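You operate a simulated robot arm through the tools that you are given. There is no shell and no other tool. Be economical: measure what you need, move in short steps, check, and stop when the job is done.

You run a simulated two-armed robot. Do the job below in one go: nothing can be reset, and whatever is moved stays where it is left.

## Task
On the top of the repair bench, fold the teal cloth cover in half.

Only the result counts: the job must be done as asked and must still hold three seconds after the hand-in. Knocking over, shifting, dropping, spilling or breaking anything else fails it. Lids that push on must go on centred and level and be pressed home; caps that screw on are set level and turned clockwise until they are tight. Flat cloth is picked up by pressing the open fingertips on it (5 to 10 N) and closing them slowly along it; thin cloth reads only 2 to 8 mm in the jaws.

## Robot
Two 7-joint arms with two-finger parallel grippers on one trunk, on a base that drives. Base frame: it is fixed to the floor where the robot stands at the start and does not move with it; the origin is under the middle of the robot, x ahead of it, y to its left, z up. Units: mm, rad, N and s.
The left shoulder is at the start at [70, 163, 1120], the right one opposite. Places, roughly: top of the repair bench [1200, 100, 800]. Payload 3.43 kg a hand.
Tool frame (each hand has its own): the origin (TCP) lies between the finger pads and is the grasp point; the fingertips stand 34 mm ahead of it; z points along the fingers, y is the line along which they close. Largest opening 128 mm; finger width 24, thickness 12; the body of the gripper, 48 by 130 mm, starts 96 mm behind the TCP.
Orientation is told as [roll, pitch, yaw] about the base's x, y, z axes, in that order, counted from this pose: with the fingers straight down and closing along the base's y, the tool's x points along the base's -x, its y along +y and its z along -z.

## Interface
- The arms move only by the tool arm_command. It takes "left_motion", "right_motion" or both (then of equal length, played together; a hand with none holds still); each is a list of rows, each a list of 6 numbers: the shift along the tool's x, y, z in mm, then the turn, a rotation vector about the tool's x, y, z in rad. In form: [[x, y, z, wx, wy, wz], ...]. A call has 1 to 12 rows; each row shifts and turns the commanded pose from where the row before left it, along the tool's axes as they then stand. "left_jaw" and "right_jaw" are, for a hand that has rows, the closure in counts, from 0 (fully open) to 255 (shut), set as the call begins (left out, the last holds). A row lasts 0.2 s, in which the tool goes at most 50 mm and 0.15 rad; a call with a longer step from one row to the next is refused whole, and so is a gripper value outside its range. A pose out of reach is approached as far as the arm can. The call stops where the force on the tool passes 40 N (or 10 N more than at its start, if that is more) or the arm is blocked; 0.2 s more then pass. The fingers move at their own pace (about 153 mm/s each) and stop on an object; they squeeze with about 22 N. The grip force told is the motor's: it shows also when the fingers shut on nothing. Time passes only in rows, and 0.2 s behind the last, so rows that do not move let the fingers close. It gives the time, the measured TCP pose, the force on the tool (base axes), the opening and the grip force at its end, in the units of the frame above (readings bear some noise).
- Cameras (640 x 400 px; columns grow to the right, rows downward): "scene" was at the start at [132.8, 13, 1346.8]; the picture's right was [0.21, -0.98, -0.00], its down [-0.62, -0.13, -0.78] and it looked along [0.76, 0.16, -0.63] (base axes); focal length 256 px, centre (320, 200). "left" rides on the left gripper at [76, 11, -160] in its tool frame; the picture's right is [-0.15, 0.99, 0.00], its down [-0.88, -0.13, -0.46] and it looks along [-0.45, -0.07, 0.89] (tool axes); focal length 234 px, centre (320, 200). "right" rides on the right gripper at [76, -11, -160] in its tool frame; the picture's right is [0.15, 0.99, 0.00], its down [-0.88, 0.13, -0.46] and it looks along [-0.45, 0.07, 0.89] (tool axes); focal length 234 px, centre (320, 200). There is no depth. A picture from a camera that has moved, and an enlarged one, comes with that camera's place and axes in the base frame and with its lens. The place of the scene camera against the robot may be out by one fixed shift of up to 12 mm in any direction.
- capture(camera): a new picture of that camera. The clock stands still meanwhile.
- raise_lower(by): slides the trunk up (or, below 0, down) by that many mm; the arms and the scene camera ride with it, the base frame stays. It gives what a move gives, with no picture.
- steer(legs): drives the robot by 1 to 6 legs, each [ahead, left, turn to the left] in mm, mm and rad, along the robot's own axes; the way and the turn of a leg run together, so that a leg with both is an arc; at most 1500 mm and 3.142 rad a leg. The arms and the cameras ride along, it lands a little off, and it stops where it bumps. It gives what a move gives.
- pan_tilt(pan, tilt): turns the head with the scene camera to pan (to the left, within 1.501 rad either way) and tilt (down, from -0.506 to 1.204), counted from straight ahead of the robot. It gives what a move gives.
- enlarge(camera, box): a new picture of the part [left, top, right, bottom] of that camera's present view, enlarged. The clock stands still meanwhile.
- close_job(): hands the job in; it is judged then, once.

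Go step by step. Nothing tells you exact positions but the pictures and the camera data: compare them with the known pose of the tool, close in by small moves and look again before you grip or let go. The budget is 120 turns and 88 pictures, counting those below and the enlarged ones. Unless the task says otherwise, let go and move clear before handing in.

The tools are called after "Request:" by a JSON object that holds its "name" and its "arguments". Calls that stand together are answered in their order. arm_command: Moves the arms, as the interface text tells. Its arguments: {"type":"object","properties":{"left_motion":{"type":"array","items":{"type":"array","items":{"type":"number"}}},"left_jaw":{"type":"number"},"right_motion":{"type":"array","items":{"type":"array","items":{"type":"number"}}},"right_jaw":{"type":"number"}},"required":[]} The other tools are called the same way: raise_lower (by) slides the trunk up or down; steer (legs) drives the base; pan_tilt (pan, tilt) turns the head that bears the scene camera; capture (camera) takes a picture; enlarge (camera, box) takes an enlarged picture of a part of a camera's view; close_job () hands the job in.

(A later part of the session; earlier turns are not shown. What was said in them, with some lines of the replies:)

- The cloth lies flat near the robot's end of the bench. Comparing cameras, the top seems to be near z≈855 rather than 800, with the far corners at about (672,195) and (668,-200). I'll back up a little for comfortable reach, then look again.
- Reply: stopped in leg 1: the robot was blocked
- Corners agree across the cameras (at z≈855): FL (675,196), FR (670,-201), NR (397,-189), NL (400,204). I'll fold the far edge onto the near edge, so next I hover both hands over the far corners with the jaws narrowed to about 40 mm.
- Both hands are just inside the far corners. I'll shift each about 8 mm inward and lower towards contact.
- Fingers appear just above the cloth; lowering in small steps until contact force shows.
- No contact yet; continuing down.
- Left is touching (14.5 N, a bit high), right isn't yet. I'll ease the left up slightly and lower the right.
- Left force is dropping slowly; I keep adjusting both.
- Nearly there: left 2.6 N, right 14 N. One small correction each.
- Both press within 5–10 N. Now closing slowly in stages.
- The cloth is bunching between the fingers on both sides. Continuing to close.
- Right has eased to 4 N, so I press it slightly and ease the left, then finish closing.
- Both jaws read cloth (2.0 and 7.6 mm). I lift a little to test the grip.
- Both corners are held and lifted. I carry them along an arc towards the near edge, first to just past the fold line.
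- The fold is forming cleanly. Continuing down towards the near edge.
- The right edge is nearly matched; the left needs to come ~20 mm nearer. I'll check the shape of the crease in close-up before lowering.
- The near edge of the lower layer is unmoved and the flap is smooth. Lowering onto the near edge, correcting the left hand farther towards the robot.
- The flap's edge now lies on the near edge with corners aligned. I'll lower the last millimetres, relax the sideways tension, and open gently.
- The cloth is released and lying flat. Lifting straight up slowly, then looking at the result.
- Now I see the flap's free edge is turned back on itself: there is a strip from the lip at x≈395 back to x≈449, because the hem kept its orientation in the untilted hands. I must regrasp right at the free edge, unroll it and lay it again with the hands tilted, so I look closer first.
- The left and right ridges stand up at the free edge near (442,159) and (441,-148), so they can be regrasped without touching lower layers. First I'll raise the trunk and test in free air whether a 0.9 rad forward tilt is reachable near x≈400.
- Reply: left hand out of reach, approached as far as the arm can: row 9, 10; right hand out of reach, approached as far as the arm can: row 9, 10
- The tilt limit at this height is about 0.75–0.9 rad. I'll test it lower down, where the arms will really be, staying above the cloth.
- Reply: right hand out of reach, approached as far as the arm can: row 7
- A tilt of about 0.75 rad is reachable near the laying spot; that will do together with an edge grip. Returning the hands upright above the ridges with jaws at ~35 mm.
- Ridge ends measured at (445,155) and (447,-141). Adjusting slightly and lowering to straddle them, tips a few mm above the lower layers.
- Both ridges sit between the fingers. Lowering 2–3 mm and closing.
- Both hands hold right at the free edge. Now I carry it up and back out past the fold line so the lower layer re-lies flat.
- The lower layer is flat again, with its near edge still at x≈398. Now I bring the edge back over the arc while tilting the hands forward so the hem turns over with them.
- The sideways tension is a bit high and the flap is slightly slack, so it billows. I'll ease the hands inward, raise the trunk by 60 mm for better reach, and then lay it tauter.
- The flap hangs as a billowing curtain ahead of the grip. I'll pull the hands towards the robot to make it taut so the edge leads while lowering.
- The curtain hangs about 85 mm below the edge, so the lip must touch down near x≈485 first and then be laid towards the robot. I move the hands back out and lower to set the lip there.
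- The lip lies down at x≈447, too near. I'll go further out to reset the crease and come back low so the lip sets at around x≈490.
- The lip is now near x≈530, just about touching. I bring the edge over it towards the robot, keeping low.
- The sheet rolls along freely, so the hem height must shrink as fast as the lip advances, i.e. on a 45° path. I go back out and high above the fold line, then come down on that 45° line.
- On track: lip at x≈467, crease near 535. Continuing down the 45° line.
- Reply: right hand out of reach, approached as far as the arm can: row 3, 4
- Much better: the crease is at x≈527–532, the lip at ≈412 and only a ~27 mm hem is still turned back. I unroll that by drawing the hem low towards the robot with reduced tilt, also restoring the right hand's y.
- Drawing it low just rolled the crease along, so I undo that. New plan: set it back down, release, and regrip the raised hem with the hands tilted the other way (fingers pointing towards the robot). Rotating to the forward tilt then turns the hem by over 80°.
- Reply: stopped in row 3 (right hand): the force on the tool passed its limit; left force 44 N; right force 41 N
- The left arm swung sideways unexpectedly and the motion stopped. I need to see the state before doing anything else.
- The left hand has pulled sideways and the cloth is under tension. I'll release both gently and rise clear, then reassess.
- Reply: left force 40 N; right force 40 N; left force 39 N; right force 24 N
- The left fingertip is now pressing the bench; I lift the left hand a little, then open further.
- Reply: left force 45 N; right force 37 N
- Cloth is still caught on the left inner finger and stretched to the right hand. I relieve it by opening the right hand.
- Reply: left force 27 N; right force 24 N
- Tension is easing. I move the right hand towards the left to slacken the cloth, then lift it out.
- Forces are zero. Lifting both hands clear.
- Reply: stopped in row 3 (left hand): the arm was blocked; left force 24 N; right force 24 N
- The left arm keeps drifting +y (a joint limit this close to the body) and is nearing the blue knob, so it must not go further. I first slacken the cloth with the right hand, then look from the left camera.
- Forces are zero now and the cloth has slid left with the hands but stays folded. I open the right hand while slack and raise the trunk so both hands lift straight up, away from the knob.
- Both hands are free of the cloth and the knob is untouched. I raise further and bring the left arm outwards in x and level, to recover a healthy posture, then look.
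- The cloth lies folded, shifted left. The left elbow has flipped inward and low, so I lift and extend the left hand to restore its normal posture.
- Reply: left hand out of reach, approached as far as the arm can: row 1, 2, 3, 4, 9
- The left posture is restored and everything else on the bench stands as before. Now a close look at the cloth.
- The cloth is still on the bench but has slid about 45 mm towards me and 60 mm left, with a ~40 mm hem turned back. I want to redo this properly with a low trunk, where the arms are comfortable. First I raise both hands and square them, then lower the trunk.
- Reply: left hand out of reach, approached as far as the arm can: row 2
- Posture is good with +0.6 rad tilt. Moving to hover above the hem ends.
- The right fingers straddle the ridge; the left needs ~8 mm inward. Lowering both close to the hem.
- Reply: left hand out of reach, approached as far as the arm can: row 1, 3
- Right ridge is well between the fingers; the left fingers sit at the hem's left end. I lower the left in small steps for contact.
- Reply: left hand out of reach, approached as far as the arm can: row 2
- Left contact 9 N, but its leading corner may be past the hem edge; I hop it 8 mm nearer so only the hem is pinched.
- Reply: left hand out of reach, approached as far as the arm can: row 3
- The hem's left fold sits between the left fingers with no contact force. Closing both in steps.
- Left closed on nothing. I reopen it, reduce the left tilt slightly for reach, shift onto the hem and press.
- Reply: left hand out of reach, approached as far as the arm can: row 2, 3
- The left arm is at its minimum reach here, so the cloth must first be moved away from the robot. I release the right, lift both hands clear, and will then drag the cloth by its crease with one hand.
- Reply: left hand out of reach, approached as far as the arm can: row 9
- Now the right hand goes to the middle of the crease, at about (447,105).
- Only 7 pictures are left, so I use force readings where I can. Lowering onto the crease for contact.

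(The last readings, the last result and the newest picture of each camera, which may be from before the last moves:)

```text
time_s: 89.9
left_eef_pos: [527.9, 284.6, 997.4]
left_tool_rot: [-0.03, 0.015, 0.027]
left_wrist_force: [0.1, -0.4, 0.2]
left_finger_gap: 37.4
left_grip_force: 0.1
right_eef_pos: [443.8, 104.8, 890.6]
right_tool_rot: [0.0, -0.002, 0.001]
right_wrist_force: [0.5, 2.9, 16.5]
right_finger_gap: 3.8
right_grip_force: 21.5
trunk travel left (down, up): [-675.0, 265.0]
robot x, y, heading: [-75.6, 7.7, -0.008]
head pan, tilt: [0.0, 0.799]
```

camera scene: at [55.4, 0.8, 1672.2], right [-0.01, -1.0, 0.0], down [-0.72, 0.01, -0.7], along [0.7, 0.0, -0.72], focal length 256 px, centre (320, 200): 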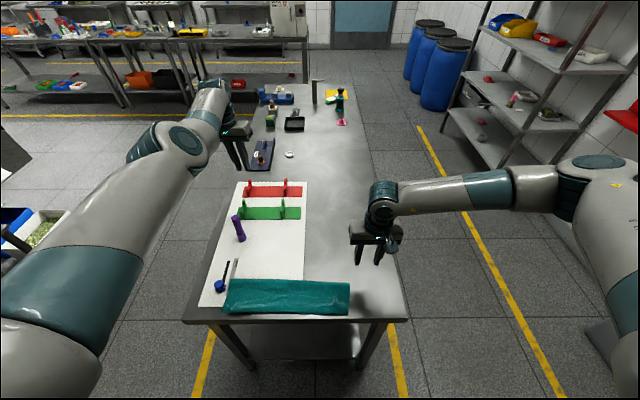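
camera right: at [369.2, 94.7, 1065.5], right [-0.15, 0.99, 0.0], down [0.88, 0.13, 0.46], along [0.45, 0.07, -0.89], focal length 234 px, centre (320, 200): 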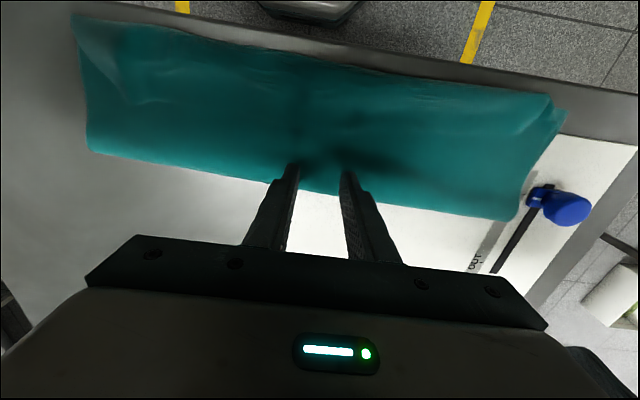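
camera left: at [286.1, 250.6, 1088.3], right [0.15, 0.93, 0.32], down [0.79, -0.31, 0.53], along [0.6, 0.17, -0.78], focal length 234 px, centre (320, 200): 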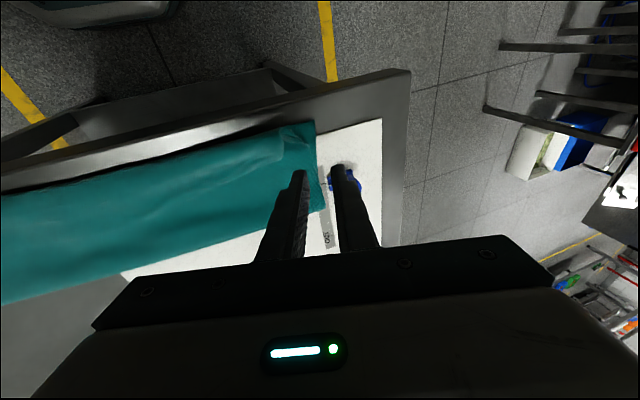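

Crease gripped (3.8 mm). Dragging the folded cloth away from the knob: 65 mm right and 55 mm outwards.

Request:
{"name": "arm_command", "arguments": {"right_motion": [[0, 0, -3, 0, 0, 0], [0, -8, -2, 0, 0, 0], [-3, -9, 0, 0, 0, 0], [-5, -9, 0, 0, 0, 0], [-7, -9, 0, 0, 0, 0], [-8, -8, 0, 0, 0, 0], [-8, -7, 0, 0, 0, 0], [-8, -6, 0, 0, 0, 0], [-8, -5, 0, 0, 0, 0], [-8, -4, 0, 0, 0, 0], [0, 0, 0, 0, 0, 0]]}}

Request:
{"name": "enlarge", "arguments": {"camera": "scene", "box": [190, 150, 430, 300]}}

```text
time_s: 92.3
left_eef_pos: [529.2, 285.0, 999.0]
left_tool_rot: [-0.03, 0.013, 0.029]
left_wrist_force: [0.2, -0.2, -0.4]
left_finger_gap: 37.4
left_grip_force: 0.0
right_eef_pos: [499.0, 41.8, 894.4]
right_tool_rot: [-0.003, 0.0, 0.0]
right_wrist_force: [0.7, 0.2, 0.2]
right_finger_gap: 3.2
right_grip_force: 22.1
trunk travel left (down, up): [-675.0, 265.0]
robot x, y, heading: [-72.7, 8.4, -0.006]
head pan, tilt: [0.0, 0.799]
```

```text
2.67 times, centred on (310, 225) of scene
camera zoom: at [55.6, 2.7, 1412.1], right [-0.01, -1.0, 0.0], down [-0.72, 0.01, -0.7], along [0.7, -0.01, -0.72], focal length 683 px, centre (347, 133)
```

zoom: 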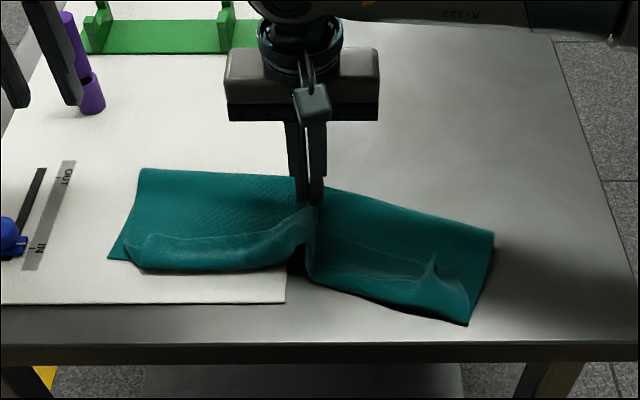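

The cloth came away from the knob but the right half lagged, so it now lies slanted with a pleat in the middle. I release, then regrip at the right end of the crease, near (446,-122), to pull that end straight.

Request:
{"name": "arm_command", "arguments": {"right_motion": [[0, 0, 0, 0, 0, 0], [0, 0, -5, 0, 0, 0], [0, 0, -20, 0, 0, 0], [0, 0, -20, 0, 0, 0], [11, -33, 0, 0, 0, 0], [11, -33, 0, 0, 0, 0], [11, -33, 0, 0, 0, 0], [11, -33, 0, 0, 0, 0], [9, -32, 0, 0, 0, 0], [0, 0, 20, 0, 0, 0], [0, 0, 20, 0, 0, 0], [0, 0, 0, 0, 0, 0]], "right_jaw": 185}}

Request:
{"name": "arm_command", "arguments": {"right_motion": [[0, 0, 4, 0, 0, 0], [0, 0, 2, 0, 0, 0], [0, 0, 1, 0, 0, 0], [0, 0, 0, 0, 0, 0]]}}

```text
time_s: 94.9
left_eef_pos: [529.0, 284.9, 999.3]
left_tool_rot: [-0.034, 0.014, 0.03]
left_wrist_force: [-0.3, 0.4, 0.2]
left_finger_gap: 37.6
left_grip_force: 0.0
right_eef_pos: [445.4, -124.9, 898.4]
right_tool_rot: [-0.003, 0.0, -0.001]
right_wrist_force: [0.1, -0.4, -0.4]
right_finger_gap: 35.4
right_grip_force: 0.0
trunk travel left (down, up): [-675.0, 265.0]
robot x, y, heading: [-75.4, 5.5, -0.01]
head pan, tilt: [0.0, 0.799]
```

```text
time_s: 95.9
left_eef_pos: [529.8, 285.3, 998.1]
left_tool_rot: [-0.032, 0.013, 0.03]
left_wrist_force: [-0.4, 0.8, -0.2]
left_finger_gap: 37.4
left_grip_force: 0.1
right_eef_pos: [446.8, -123.6, 891.4]
right_tool_rot: [-0.001, 0.0, 0.002]
right_wrist_force: [0.8, 0.4, 0.0]
right_finger_gap: 35.1
right_grip_force: 0.1
trunk travel left (down, up): [-675.0, 265.0]
robot x, y, heading: [-73.9, 11.2, -0.008]
head pan, tilt: [0.0, 0.799]
```

Request:
{"name": "arm_command", "arguments": {"right_motion": [[0, 0, 2, 0, 0, 0], [0, 0, 1.5, 0, 0, 0], [0, 0, 0, 0, 0, 0]]}}

```text
time_s: 96.7
left_eef_pos: [530.1, 285.1, 998.7]
left_tool_rot: [-0.033, 0.015, 0.029]
left_wrist_force: [0.1, 0.3, 0.2]
left_finger_gap: 37.6
left_grip_force: 0.0
right_eef_pos: [446.8, -124.2, 888.6]
right_tool_rot: [-0.001, 0.001, -0.001]
right_wrist_force: [0.1, 0.1, 0.9]
right_finger_gap: 35.0
right_grip_force: 0.0
trunk travel left (down, up): [-675.0, 265.0]
robot x, y, heading: [-74.5, 5.5, -0.006]
head pan, tilt: [0.0, 0.799]
```

Request:
{"name": "arm_command", "arguments": {"right_motion": [[0, 0, 1.2, 0, 0, 0], [0, 0, 0, 0, 0, 0]]}}

```text
time_s: 97.3
left_eef_pos: [530.1, 285.4, 999.3]
left_tool_rot: [-0.032, 0.015, 0.031]
left_wrist_force: [-0.3, 0.3, 0.2]
left_finger_gap: 37.3
left_grip_force: 0.0
right_eef_pos: [445.8, -122.7, 888.0]
right_tool_rot: [-0.002, 0.0, -0.001]
right_wrist_force: [0.9, 0.0, -1.1]
right_finger_gap: 35.3
right_grip_force: 0.1
trunk travel left (down, up): [-675.0, 265.0]
robot x, y, heading: [-72.6, 9.9, -0.004]
head pan, tilt: [0.0, 0.799]
```

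Request:
{"name": "arm_command", "arguments": {"right_motion": [[0, 0, 1, 0, 0, 0], [0, 0, 0.8, 0, 0, 0], [0, 0, 0, 0, 0, 0]]}}

```text
time_s: 98.1
left_eef_pos: [528.8, 285.0, 999.3]
left_tool_rot: [-0.031, 0.013, 0.028]
left_wrist_force: [-0.1, -0.7, -0.6]
left_finger_gap: 37.6
left_grip_force: 0.1
right_eef_pos: [447.5, -124.0, 885.4]
right_tool_rot: [0.0, -0.002, -0.001]
right_wrist_force: [0.8, 0.2, 5.1]
right_finger_gap: 35.5
right_grip_force: 0.5
trunk travel left (down, up): [-675.0, 265.0]
robot x, y, heading: [-76.0, 6.1, -0.005]
head pan, tilt: [0.0, 0.799]
```

Request:
{"name": "arm_command", "arguments": {"right_motion": [[0, 0, 0.4, 0, 0, 0], [0, 0, 0, 0, 0, 0]], "right_jaw": 205}}

Request:
{"name": "arm_command", "arguments": {"right_motion": [[0, 0, 0, 0, 0, 0]], "right_jaw": 222}}

Request:
{"name": "arm_command", "arguments": {"right_motion": [[0, 0, 0, 0, 0, 0]], "right_jaw": 238}}

Request:
{"name": "arm_command", "arguments": {"right_motion": [[0, 0, 0, 0, 0, 0], [0, 0, 0, 0, 0, 0]], "right_jaw": 255}}

```text
time_s: 98.7
left_eef_pos: [529.6, 284.5, 998.1]
left_tool_rot: [-0.032, 0.012, 0.029]
left_wrist_force: [0.3, -0.3, -0.2]
left_finger_gap: 37.5
left_grip_force: 0.1
right_eef_pos: [446.4, -124.6, 886.4]
right_tool_rot: [0.002, -0.003, 0.0]
right_wrist_force: [1.4, 0.4, 10.7]
right_finger_gap: 25.3
right_grip_force: 0.3
trunk travel left (down, up): [-675.0, 265.0]
robot x, y, heading: [-76.3, 9.6, -0.009]
head pan, tilt: [0.0, 0.799]
```

```text
time_s: 99.1
left_eef_pos: [528.2, 284.6, 999.1]
left_tool_rot: [-0.031, 0.011, 0.03]
left_wrist_force: [-0.2, -0.3, -0.5]
left_finger_gap: 37.5
left_grip_force: 0.0
right_eef_pos: [446.8, -124.3, 885.7]
right_tool_rot: [-0.004, 0.0, 0.001]
right_wrist_force: [1.1, -2.0, 14.0]
right_finger_gap: 15.7
right_grip_force: 0.0
trunk travel left (down, up): [-675.0, 265.0]
robot x, y, heading: [-73.6, 9.9, -0.006]
head pan, tilt: [0.0, 0.799]
```

```text
time_s: 99.5
left_eef_pos: [528.9, 285.6, 999.7]
left_tool_rot: [-0.03, 0.011, 0.03]
left_wrist_force: [-0.2, 0.4, 0.9]
left_finger_gap: 37.5
left_grip_force: 0.0
right_eef_pos: [445.1, -124.9, 885.9]
right_tool_rot: [0.0, -0.002, 0.001]
right_wrist_force: [-0.1, -0.7, 15.6]
right_finger_gap: 8.7
right_grip_force: 0.2
trunk travel left (down, up): [-675.0, 265.0]
robot x, y, heading: [-74.3, 6.4, -0.012]
head pan, tilt: [0.0, 0.799]
```

```text
time_s: 100.1
left_eef_pos: [528.1, 286.2, 1000.1]
left_tool_rot: [-0.033, 0.013, 0.03]
left_wrist_force: [-0.1, -0.6, 0.1]
left_finger_gap: 37.6
left_grip_force: 0.1
right_eef_pos: [444.8, -123.1, 885.4]
right_tool_rot: [-0.002, -0.002, 0.001]
right_wrist_force: [-0.5, 0.8, 16.3]
right_finger_gap: 3.6
right_grip_force: 22.0
trunk travel left (down, up): [-675.0, 265.0]
robot x, y, heading: [-72.2, 6.7, -0.009]
head pan, tilt: [0.0, 0.799]
```

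Gripped (3.6 mm). Pulling this end outwards and right to straighten the crease.

Request:
{"name": "arm_command", "arguments": {"right_motion": [[0, 0, -3, 0, 0, 0], [0, -6, -1, 0, 0, 0], [-6, -6, 0, 0, 0, 0], [-10, -6, 0, 0, 0, 0], [-10, -5, 0, 0, 0, 0], [-12, -4, 0, 0, 0, 0], [-12, -3, 0, 0, 0, 0], [-12, -2, 0, 0, 0, 0], [-12, -1, 0, 0, 0, 0], [-8, 0, 0, 0, 0, 0], [0, 0, 0, 0, 0, 0]]}}

Request:
{"name": "enlarge", "arguments": {"camera": "scene", "box": [190, 150, 430, 300]}}

```text
time_s: 102.5
left_eef_pos: [529.5, 284.6, 999.3]
left_tool_rot: [-0.03, 0.012, 0.03]
left_wrist_force: [-0.9, -0.2, 0.4]
left_finger_gap: 37.5
left_grip_force: 0.1
right_eef_pos: [528.5, -155.7, 891.4]
right_tool_rot: [-0.001, -0.001, 0.001]
right_wrist_force: [-0.3, 0.7, -0.5]
right_finger_gap: 3.0
right_grip_force: 22.3
trunk travel left (down, up): [-675.0, 265.0]
robot x, y, heading: [-74.1, 11.2, -0.01]
head pan, tilt: [0.0, 0.799]
```

```text
2.67 times, centred on (310, 225) of scene
camera zoom: at [55.6, 2.5, 1412.1], right [-0.01, -1.0, 0.0], down [-0.72, 0.01, -0.7], along [0.7, -0.01, -0.72], focal length 683 px, centre (347, 133)
```

zoom: 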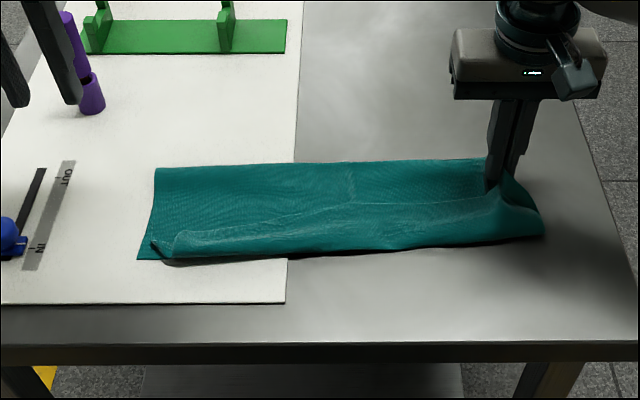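

The crease is straight again and the cloth lies comfortably away from the robot: crease x≈538, near edge x≈430, y from −198 to 200. I release the right hand, then bring both above the hem ends with a +0.5 rad tilt for one careful redo.

Request:
{"name": "arm_command", "arguments": {"right_motion": [[0, 0, 0, 0, 0, 0], [0, 0, -5, 0, 0, 0], [0, 0, -20, 0, 0, 0], [0, 0, -25, 0, 0, 0], [0, 0, -20, 0, 0, 0], [0, 0, 0, 0, 0.1, 0], [0, 0, 0, 0, 0.1, 0], [0, 0, 0, 0, 0.1, 0], [0, 0, 0, 0, 0.1, 0], [0, 0, 0, 0, 0.1, 0], [0, 0, 0, 0, 0, 0]], "left_motion": [[5, -27, 0, -0.03, 0, 0.03], [5, -27, 0, 0, 0, 0], [5, -27, 0, 0, 0, 0], [5, -27, 0, 0, 0, 0], [5, -27, 10, 0, 0, 0], [0, 0, 10, 0, 0.1, 0], [0, 0, 10, 0, 0.1, 0], [0, 0, 0, 0, 0.1, 0], [0, 0, 0, 0, 0.1, 0], [0, 0, 0, 0, 0.1, 0], [0, 0, 0, 0, 0, 0]], "right_jaw": 185, "left_jaw": 185}}

Request:
{"name": "enlarge", "arguments": {"camera": "scene", "box": [225, 190, 405, 260]}}

```text
time_s: 104.9
left_eef_pos: [554.6, 271.7, 979.1]
left_tool_rot: [0.035, 0.502, -0.019]
left_wrist_force: [-0.5, 1.3, 0.3]
left_finger_gap: 35.0
left_grip_force: 0.0
left hand out of reach, approached as far as the arm can: row 1, 2, 3, 4, 5
right_eef_pos: [528.1, -157.7, 959.4]
right_tool_rot: [0.001, 0.5, 0.0]
right_wrist_force: [0.2, 0.2, 0.1]
right_finger_gap: 35.2
right_grip_force: 0.1
trunk travel left (down, up): [-675.0, 265.0]
robot x, y, heading: [-75.8, 6.3, -0.005]
head pan, tilt: [0.0, 0.799]
```

```text
3.56 times, centred on (315, 225) of scene
camera zoom: at [54.6, 2.3, 1412.3], right [-0.01, -1.0, 0.0], down [-0.72, 0.01, -0.7], along [0.7, 0.0, -0.72], focal length 910 px, centre (338, 111)
```

zoom: 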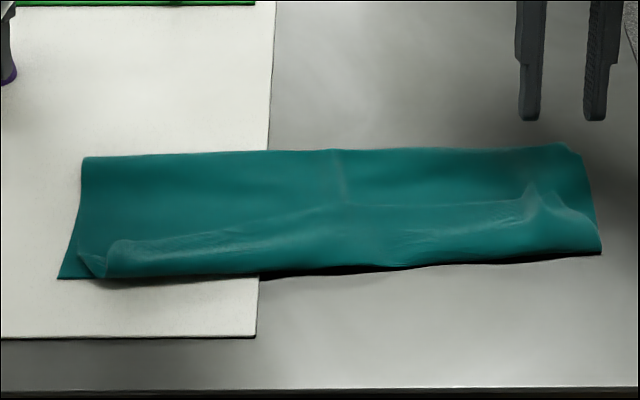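

The left arm is stuck in an awkward posture, but the right arm works well. I'll correct the right end alone, since its ridge stands clearly at about (491,−146).

Request:
{"name": "arm_command", "arguments": {"right_motion": [[-1.1, 2.4, 13.5, 0, 0, 0], [-1.1, 2.4, 13.5, 0, 0, 0], [-1.1, 2.4, 13.5, 0, 0, 0], [-1.1, 2.4, 13.5, 0, 0, 0], [-1.1, 2.4, 13.5, 0, 0, 0], [0, 0, 0, 0, 0, 0]]}}

Request:
{"name": "capture", "arguments": {"camera": "right"}}

```text
time_s: 106.3
left_eef_pos: [554.9, 272.0, 977.6]
left_tool_rot: [0.031, 0.503, -0.018]
left_wrist_force: [0.0, -0.1, 0.8]
left_finger_gap: 35.2
left_grip_force: 0.0
right_eef_pos: [501.5, -146.1, 896.7]
right_tool_rot: [-0.003, 0.5, -0.001]
right_wrist_force: [0.6, -1.2, -0.8]
right_finger_gap: 35.1
right_grip_force: 0.1
trunk travel left (down, up): [-675.0, 265.0]
robot x, y, heading: [-71.3, 8.2, -0.004]
head pan, tilt: [0.0, 0.799]
```

```text
3 pictures are left
camera right: at [511.4, -157.2, 1073.6], right [-0.13, 0.99, 0.07], down [0.99, 0.13, -0.02], along [-0.03, 0.07, -1.0], focal length 234 px, centre (320, 200)
```

right: 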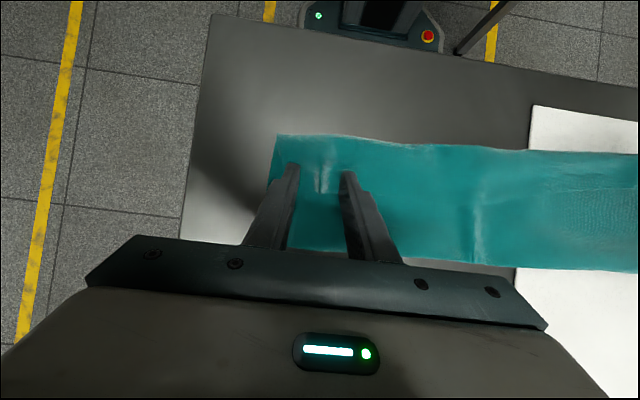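

The ridge is centred between the right fingers. Lowering a touch and closing.

Request:
{"name": "arm_command", "arguments": {"right_motion": [[-1.4, 0, 2.6, 0, 0, 0], [0, 0, 0, 0, 0, 0]], "right_jaw": 215}}

Request:
{"name": "arm_command", "arguments": {"right_motion": [[0, 0, 0, 0, 0, 0], [0, 0, 0, 0, 0, 0]], "right_jaw": 255}}

```text
time_s: 106.9
left_eef_pos: [554.4, 271.5, 980.1]
left_tool_rot: [0.031, 0.502, -0.019]
left_wrist_force: [-0.8, -0.3, 0.1]
left_finger_gap: 35.1
left_grip_force: 0.1
right_eef_pos: [502.2, -145.9, 893.3]
right_tool_rot: [0.0, 0.501, -0.001]
right_wrist_force: [0.2, 0.0, 0.1]
right_finger_gap: 20.1
right_grip_force: 0.0
trunk travel left (down, up): [-675.0, 265.0]
robot x, y, heading: [-71.5, 9.7, -0.007]
head pan, tilt: [0.0, 0.799]
```

```text
time_s: 107.5
left_eef_pos: [555.5, 271.2, 977.6]
left_tool_rot: [0.031, 0.503, -0.02]
left_wrist_force: [0.1, 0.2, -0.5]
left_finger_gap: 35.1
left_grip_force: 0.1
right_eef_pos: [502.9, -145.7, 894.5]
right_tool_rot: [-0.001, 0.502, -0.002]
right_wrist_force: [0.1, 0.1, 0.3]
right_finger_gap: 2.7
right_grip_force: 21.3
trunk travel left (down, up): [-675.0, 265.0]
robot x, y, heading: [-74.3, 8.5, -0.005]
head pan, tilt: [0.0, 0.799]
```

Held (2.7 mm). Lifting this end out past the fold line, then laying it back down a 45° path while rotating the hand from +0.5 to −0.48 rad.

Request:
{"name": "arm_command", "arguments": {"right_motion": [[3.8, 0, -32.1, 0, 0, 0], [-0.8, -1, -40.3, 0, 0, 0], [-9.3, -1, -39.3, 0, 0, 0], [-16, -1, -29.2, 0, 0, 0], [-15.5, -1, -17.6, 0, 0, 0], [0, 0, 0, 0, 0, 0]]}}

Request:
{"name": "arm_command", "arguments": {"right_motion": [[11.1, -0.5, 18.7, 0, -0.14, 0], [13.7, -0.5, 17.6, 0, -0.14, 0], [15.9, -0.5, 16.2, 0, -0.14, 0], [18.1, -0.5, 14.5, 0, -0.14, 0], [19.9, -0.5, 12.5, 0, -0.14, 0], [21.4, -0.5, 10.2, 0, -0.14, 0], [22.7, -0.5, 7.8, 0, -0.14, 0], [18.8, 0, 4.8, 0, 0, 0], [0, 0, 0, 0, 0, 0]]}}

Request:
{"name": "enlarge", "arguments": {"camera": "scene", "box": [225, 170, 405, 270]}}

```text
time_s: 108.9
left_eef_pos: [554.2, 272.1, 978.4]
left_tool_rot: [0.033, 0.503, -0.02]
left_wrist_force: [-1.0, 0.3, 0.5]
left_finger_gap: 35.2
left_grip_force: 0.1
right_eef_pos: [611.7, -150.8, 1013.8]
right_tool_rot: [-0.001, 0.501, -0.001]
right_wrist_force: [-0.3, 0.2, -0.5]
right_finger_gap: 2.7
right_grip_force: 22.2
trunk travel left (down, up): [-675.0, 265.0]
robot x, y, heading: [-73.3, 8.3, -0.01]
head pan, tilt: [0.0, 0.799]
```

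```text
time_s: 110.9
left_eef_pos: [554.2, 271.7, 978.2]
left_tool_rot: [0.032, 0.504, -0.02]
left_wrist_force: [-0.1, -0.5, -0.1]
left_finger_gap: 34.9
left_grip_force: 0.0
right_eef_pos: [461.3, -152.3, 912.3]
right_tool_rot: [0.0, -0.481, 0.001]
right_wrist_force: [-0.3, 0.0, 0.5]
right_finger_gap: 2.8
right_grip_force: 22.5
trunk travel left (down, up): [-675.0, 265.0]
robot x, y, heading: [-71.2, 8.0, -0.008]
head pan, tilt: [0.0, 0.799]
```

```text
3.56 times, centred on (315, 220) of scene
camera zoom: at [55.6, 2.5, 1412.2], right [-0.01, -1.0, 0.0], down [-0.72, 0.01, -0.7], along [0.7, -0.01, -0.72], focal length 910 px, centre (338, 129)
```

zoom: 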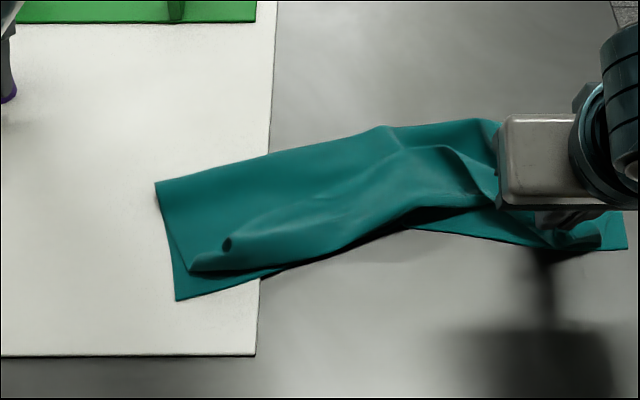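

The right end is coming over but the left end was drawn along. I lower the right end the last bit, release and retreat.

Request:
{"name": "arm_command", "arguments": {"right_motion": [[4.7, 0, 4.8, 0, 0, 0], [4.8, 0, 4.9, 0, 0, 0], [0, 0, 0, 0, 0, 0]]}}

Request:
{"name": "arm_command", "arguments": {"right_motion": [[0, 0, 0, 0, 0, 0], [0, 0, 0, 0, 0, 0], [0, 0, -5, 0, 0, 0], [0, 0, -15, 0, 0, 0], [0, 0, -30, 0, 0, 0], [0, 0, -30, 0, 0.1, 0], [-30, -20, -20, 0, 0.15, 0], [-30, -30, 0, 0, 0.15, 0], [-30, -30, 0, 0, 0.08, 0], [0, 0, 0, 0, 0, 0]], "right_jaw": 215}}

Request:
{"name": "enlarge", "arguments": {"camera": "scene", "box": [225, 170, 405, 270]}}

```text
time_s: 111.7
left_eef_pos: [554.7, 271.3, 977.7]
left_tool_rot: [0.033, 0.501, -0.021]
left_wrist_force: [-0.3, -0.4, 0.3]
left_finger_gap: 35.0
left_grip_force: 0.1
right_eef_pos: [457.9, -152.4, 899.6]
right_tool_rot: [-0.002, -0.48, -0.001]
right_wrist_force: [-0.6, 0.6, 0.0]
right_finger_gap: 2.4
right_grip_force: 21.9
trunk travel left (down, up): [-675.0, 265.0]
robot x, y, heading: [-75.6, 7.5, -0.008]
head pan, tilt: [0.0, 0.799]
```

```text
time_s: 113.9
left_eef_pos: [554.6, 272.3, 978.4]
left_tool_rot: [0.033, 0.503, -0.019]
left_wrist_force: [0.6, -0.6, -0.3]
left_finger_gap: 35.1
left_grip_force: 0.1
right_eef_pos: [500.5, -229.7, 1007.8]
right_tool_rot: [-0.002, 0.001, -0.001]
right_wrist_force: [0.2, -0.4, -1.3]
right_finger_gap: 20.1
right_grip_force: 0.1
trunk travel left (down, up): [-675.0, 265.0]
robot x, y, heading: [-75.5, 12.4, -0.006]
head pan, tilt: [0.0, 0.799]
```

```text
3.56 times, centred on (315, 220) of scene
camera zoom: at [55.2, 2.9, 1412.2], right [-0.01, -1.0, 0.0], down [-0.72, 0.01, -0.7], along [0.7, -0.01, -0.72], focal length 910 px, centre (338, 129)
```

zoom: 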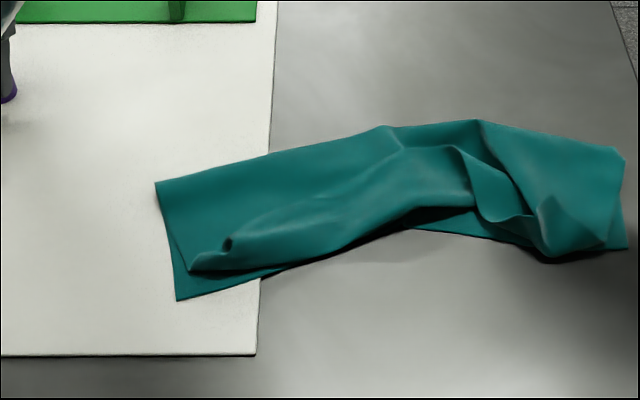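

The right corner is now well over its partner, though the middle is ruffled; the left hem end still curls back at about (455,80). I'll do the same there with the right hand, moving over it first.

Request:
{"name": "arm_command", "arguments": {"right_motion": [[4.6, 44.6, 0, 0, 0, 0], [4.6, 44.6, 0, 0, 0, 0], [4.6, 44.6, 0, 0, 0, 0], [4.6, 44.6, 0, 0, 0, 0], [4.6, 44.6, 0, 0, 0, 0], [4.6, 44.6, 0, 0, 0, 0], [4.6, 44.6, 0, 0, 0, 0], [0, 0, 0, 0, 0.13, 0], [0, 0, 0, 0, 0.13, 0], [0, 0, 0, 0, 0.12, 0], [0, 0, 0, 0, 0.12, 0], [0, 0, 0, 0, 0, 0]], "right_jaw": 180}}

```text
time_s: 116.5
left_eef_pos: [554.6, 272.5, 977.2]
left_tool_rot: [0.031, 0.503, -0.02]
left_wrist_force: [0.2, 1.0, 0.4]
left_finger_gap: 35.3
left_grip_force: 0.0
right_eef_pos: [469.6, 78.9, 1011.3]
right_tool_rot: [0.001, 0.503, -0.001]
right_wrist_force: [-0.3, 0.5, 0.0]
right_finger_gap: 37.5
right_grip_force: 0.1
trunk travel left (down, up): [-675.0, 265.0]
robot x, y, heading: [-76.3, 8.2, -0.002]
head pan, tilt: [0.0, 0.799]
```

Request:
{"name": "arm_command", "arguments": {"right_motion": [[-13, 1, 24, 0, 0, 0], [-13, 1, 24, 0, 0, 0], [-13, 1, 24, 0, 0, 0], [-11, 1, 20, 0, 0, 0], [-1.9, 0, 3.5, 0, 0, 0], [0, 0, 0, 0, 0, 0]]}}

Request:
{"name": "arm_command", "arguments": {"right_motion": [[-1.2, 0, 2.2, 0, 0, 0], [0, 0, 0, 0, 0, 0]]}}

```text
time_s: 117.9
left_eef_pos: [554.5, 272.2, 978.9]
left_tool_rot: [0.031, 0.502, -0.019]
left_wrist_force: [-0.4, 0.0, 0.6]
left_finger_gap: 35.2
left_grip_force: 0.0
right_eef_pos: [470.4, 84.0, 899.3]
right_tool_rot: [-0.002, 0.502, 0.0]
right_wrist_force: [0.1, -0.2, -0.3]
right_finger_gap: 37.6
right_grip_force: 0.2
trunk travel left (down, up): [-675.0, 265.0]
robot x, y, heading: [-72.9, 8.8, -0.003]
head pan, tilt: [0.0, 0.799]
```

```text
time_s: 118.5
left_eef_pos: [554.7, 272.1, 978.3]
left_tool_rot: [0.032, 0.503, -0.02]
left_wrist_force: [0.1, -0.8, 0.2]
left_finger_gap: 35.2
left_grip_force: 0.1
right_eef_pos: [469.4, 84.2, 898.2]
right_tool_rot: [-0.002, 0.502, -0.003]
right_wrist_force: [-0.8, 0.2, 0.0]
right_finger_gap: 37.7
right_grip_force: 0.1
trunk travel left (down, up): [-675.0, 265.0]
robot x, y, heading: [-78.4, 10.1, -0.006]
head pan, tilt: [0.0, 0.799]
```

Request:
{"name": "arm_command", "arguments": {"right_motion": [[-1, 0, 1.8, 0, 0, 0], [0, 0, 0, 0, 0, 0]], "right_jaw": 210}}

Request:
{"name": "arm_command", "arguments": {"right_motion": [[0, 0, 0, 0, 0, 0], [0, 0, 0, 0, 0, 0]], "right_jaw": 255}}

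```text
time_s: 119.1
left_eef_pos: [555.1, 272.5, 978.6]
left_tool_rot: [0.03, 0.504, -0.02]
left_wrist_force: [-0.6, -0.9, 0.8]
left_finger_gap: 35.1
left_grip_force: 0.1
right_eef_pos: [467.9, 84.5, 894.5]
right_tool_rot: [-0.002, 0.502, -0.002]
right_wrist_force: [-0.7, 0.2, -1.2]
right_finger_gap: 22.7
right_grip_force: 0.1
trunk travel left (down, up): [-675.0, 265.0]
robot x, y, heading: [-73.4, 5.9, -0.005]
head pan, tilt: [0.0, 0.799]
```

```text
time_s: 119.7
left_eef_pos: [554.8, 271.5, 978.7]
left_tool_rot: [0.032, 0.503, -0.021]
left_wrist_force: [1.1, 0.2, 0.0]
left_finger_gap: 35.2
left_grip_force: 0.1
right_eef_pos: [469.3, 85.1, 895.5]
right_tool_rot: [-0.003, 0.501, -0.001]
right_wrist_force: [0.6, 0.0, -0.5]
right_finger_gap: 2.1
right_grip_force: 22.1
trunk travel left (down, up): [-675.0, 265.0]
robot x, y, heading: [-73.8, 11.7, -0.006]
head pan, tilt: [0.0, 0.799]
```

Held (2.1 mm). The same lift-out and 45° lay-down with rotation, smaller this time, for the left end.

Request:
{"name": "arm_command", "arguments": {"right_motion": [[3.2, 0, -26.7, 0, 0, 0], [1.8, 0, -38.9, 0, 0, 0], [-5.6, 0, -31.5, 0, 0, 0], [-11.8, 0, -20.1, 0, 0, 0], [0, 0, 0, 0, 0, 0]]}}

Request:
{"name": "arm_command", "arguments": {"right_motion": [[8.9, 1, 17.2, 0, -0.13, 0], [11.1, 1, 16.4, 0, -0.13, 0], [13.2, 1, 15.4, 0, -0.13, 0], [15, 1, 14.1, 0, -0.13, 0], [16.8, 1, 12.7, 0, -0.13, 0], [18.2, 1, 11.1, 0, -0.13, 0], [19.6, 1, 9.1, 0, -0.13, 0], [0, 0, 0, 0, 0, 0]]}}

```text
time_s: 120.9
left_eef_pos: [554.5, 270.5, 978.1]
left_tool_rot: [0.033, 0.503, -0.019]
left_wrist_force: [0.0, -0.1, -1.0]
left_finger_gap: 35.0
left_grip_force: 0.0
right_eef_pos: [536.6, 84.5, 993.3]
right_tool_rot: [-0.002, 0.501, 0.001]
right_wrist_force: [-0.6, 0.4, 0.0]
right_finger_gap: 2.2
right_grip_force: 21.8
trunk travel left (down, up): [-675.0, 265.0]
robot x, y, heading: [-71.5, 8.1, -0.005]
head pan, tilt: [0.0, 0.799]
```

```text
time_s: 122.7
left_eef_pos: [555.2, 272.0, 978.4]
left_tool_rot: [0.033, 0.502, -0.02]
left_wrist_force: [0.2, 0.1, -0.6]
left_finger_gap: 35.1
left_grip_force: 0.1
right_eef_pos: [421.7, 88.3, 902.5]
right_tool_rot: [0.001, -0.411, 0.0]
right_wrist_force: [-0.2, 0.0, 0.5]
right_finger_gap: 2.1
right_grip_force: 22.1
trunk travel left (down, up): [-675.0, 265.0]
robot x, y, heading: [-68.8, 6.6, -0.007]
head pan, tilt: [0.0, 0.799]
```

Laid at the near-left corner. Releasing, retreating upward, and taking the last picture.

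Request:
{"name": "arm_command", "arguments": {"right_motion": [[0, 0, 2, 0, 0, 0], [0, 0, 0, 0, 0, 0], [0, 0, -5, 0, 0, 0], [0, 0, -15, 0, 0, 0], [0, 0, -30, 0, 0, 0], [0, 0, -30, 0, 0.1, 0], [-30, -30, -20, 0, 0.15, 0], [-30, -40, 0, 0, 0.15, 0], [-10, -45, 0, 0, 0, 0], [-10, -45, 0, 0, 0, 0], [-10, -45, 0, 0, 0, 0], [0, -45, 0, 0, 0, 0]], "right_jaw": 212}}

Request:
{"name": "arm_command", "arguments": {"right_motion": [[0, -40, 0, 0, 0, 0], [0, -20, 0, 0, 0, 0], [0, 0, 0, 0, 0, 0]]}}

Request:
{"name": "enlarge", "arguments": {"camera": "scene", "box": [205, 170, 405, 280]}}

```text
time_s: 125.3
left_eef_pos: [553.4, 270.8, 978.3]
left_tool_rot: [0.035, 0.502, -0.018]
left_wrist_force: [-0.2, 0.2, 0.4]
left_finger_gap: 35.0
left_grip_force: 0.1
right_eef_pos: [470.5, -157.2, 1012.8]
right_tool_rot: [0.0, -0.01, 0.001]
right_wrist_force: [-0.5, -0.5, -0.1]
right_finger_gap: 21.6
right_grip_force: 0.1
trunk travel left (down, up): [-675.0, 265.0]
robot x, y, heading: [-68.5, 7.2, -0.01]
head pan, tilt: [0.0, 0.799]
```

```text
time_s: 126.1
left_eef_pos: [554.5, 273.5, 977.1]
left_tool_rot: [0.032, 0.502, -0.019]
left_wrist_force: [0.4, 0.1, 0.3]
left_finger_gap: 35.3
left_grip_force: 0.0
right_eef_pos: [472.8, -215.8, 1009.8]
right_tool_rot: [-0.001, -0.012, -0.001]
right_wrist_force: [-0.6, -0.5, 0.1]
right_finger_gap: 21.7
right_grip_force: 0.0
trunk travel left (down, up): [-675.0, 265.0]
robot x, y, heading: [-73.5, 7.7, -0.01]
head pan, tilt: [0.0, 0.799]
```

```text
3.20 times, centred on (305, 225) of scene
camera zoom: at [56.2, 3.6, 1412.1], right [-0.01, -1.0, 0.0], down [-0.72, 0.0, -0.7], along [0.7, -0.01, -0.72], focal length 819 px, centre (368, 120)
```

zoom: 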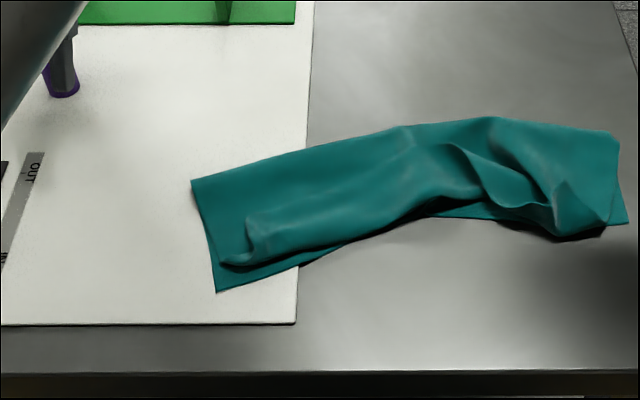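

Pictures are used up. The cloth lies folded over on the bench top with both hands clear of it, and nothing else appears disturbed. Further blind moves would risk more than they could gain, so I hand in here.

Request:
{"name": "close_job", "arguments": {}}

```text
The job is handed in.
```

I handed in the teal cover folded roughly in half on the bench top, but the fold isn't clean. Part of the top layer's edge is still turned back, and the middle and right are ruffled.

- **Position:** the cloth sits slanted and off its original spot. It slid when the left arm swung sideways partway through, and I dragged it back with the right hand.
- **Corners:** in the last picture the right corners look close together. I estimate the left corner is about 20 mm off, or folded under. That picture used up my picture budget, so I couldn't check any closer.
- **Other items:** nothing else on the bench looked moved in the pictures I took. The left hand came close to the blue knob during that swing. Both hands were off the cloth at hand-in.
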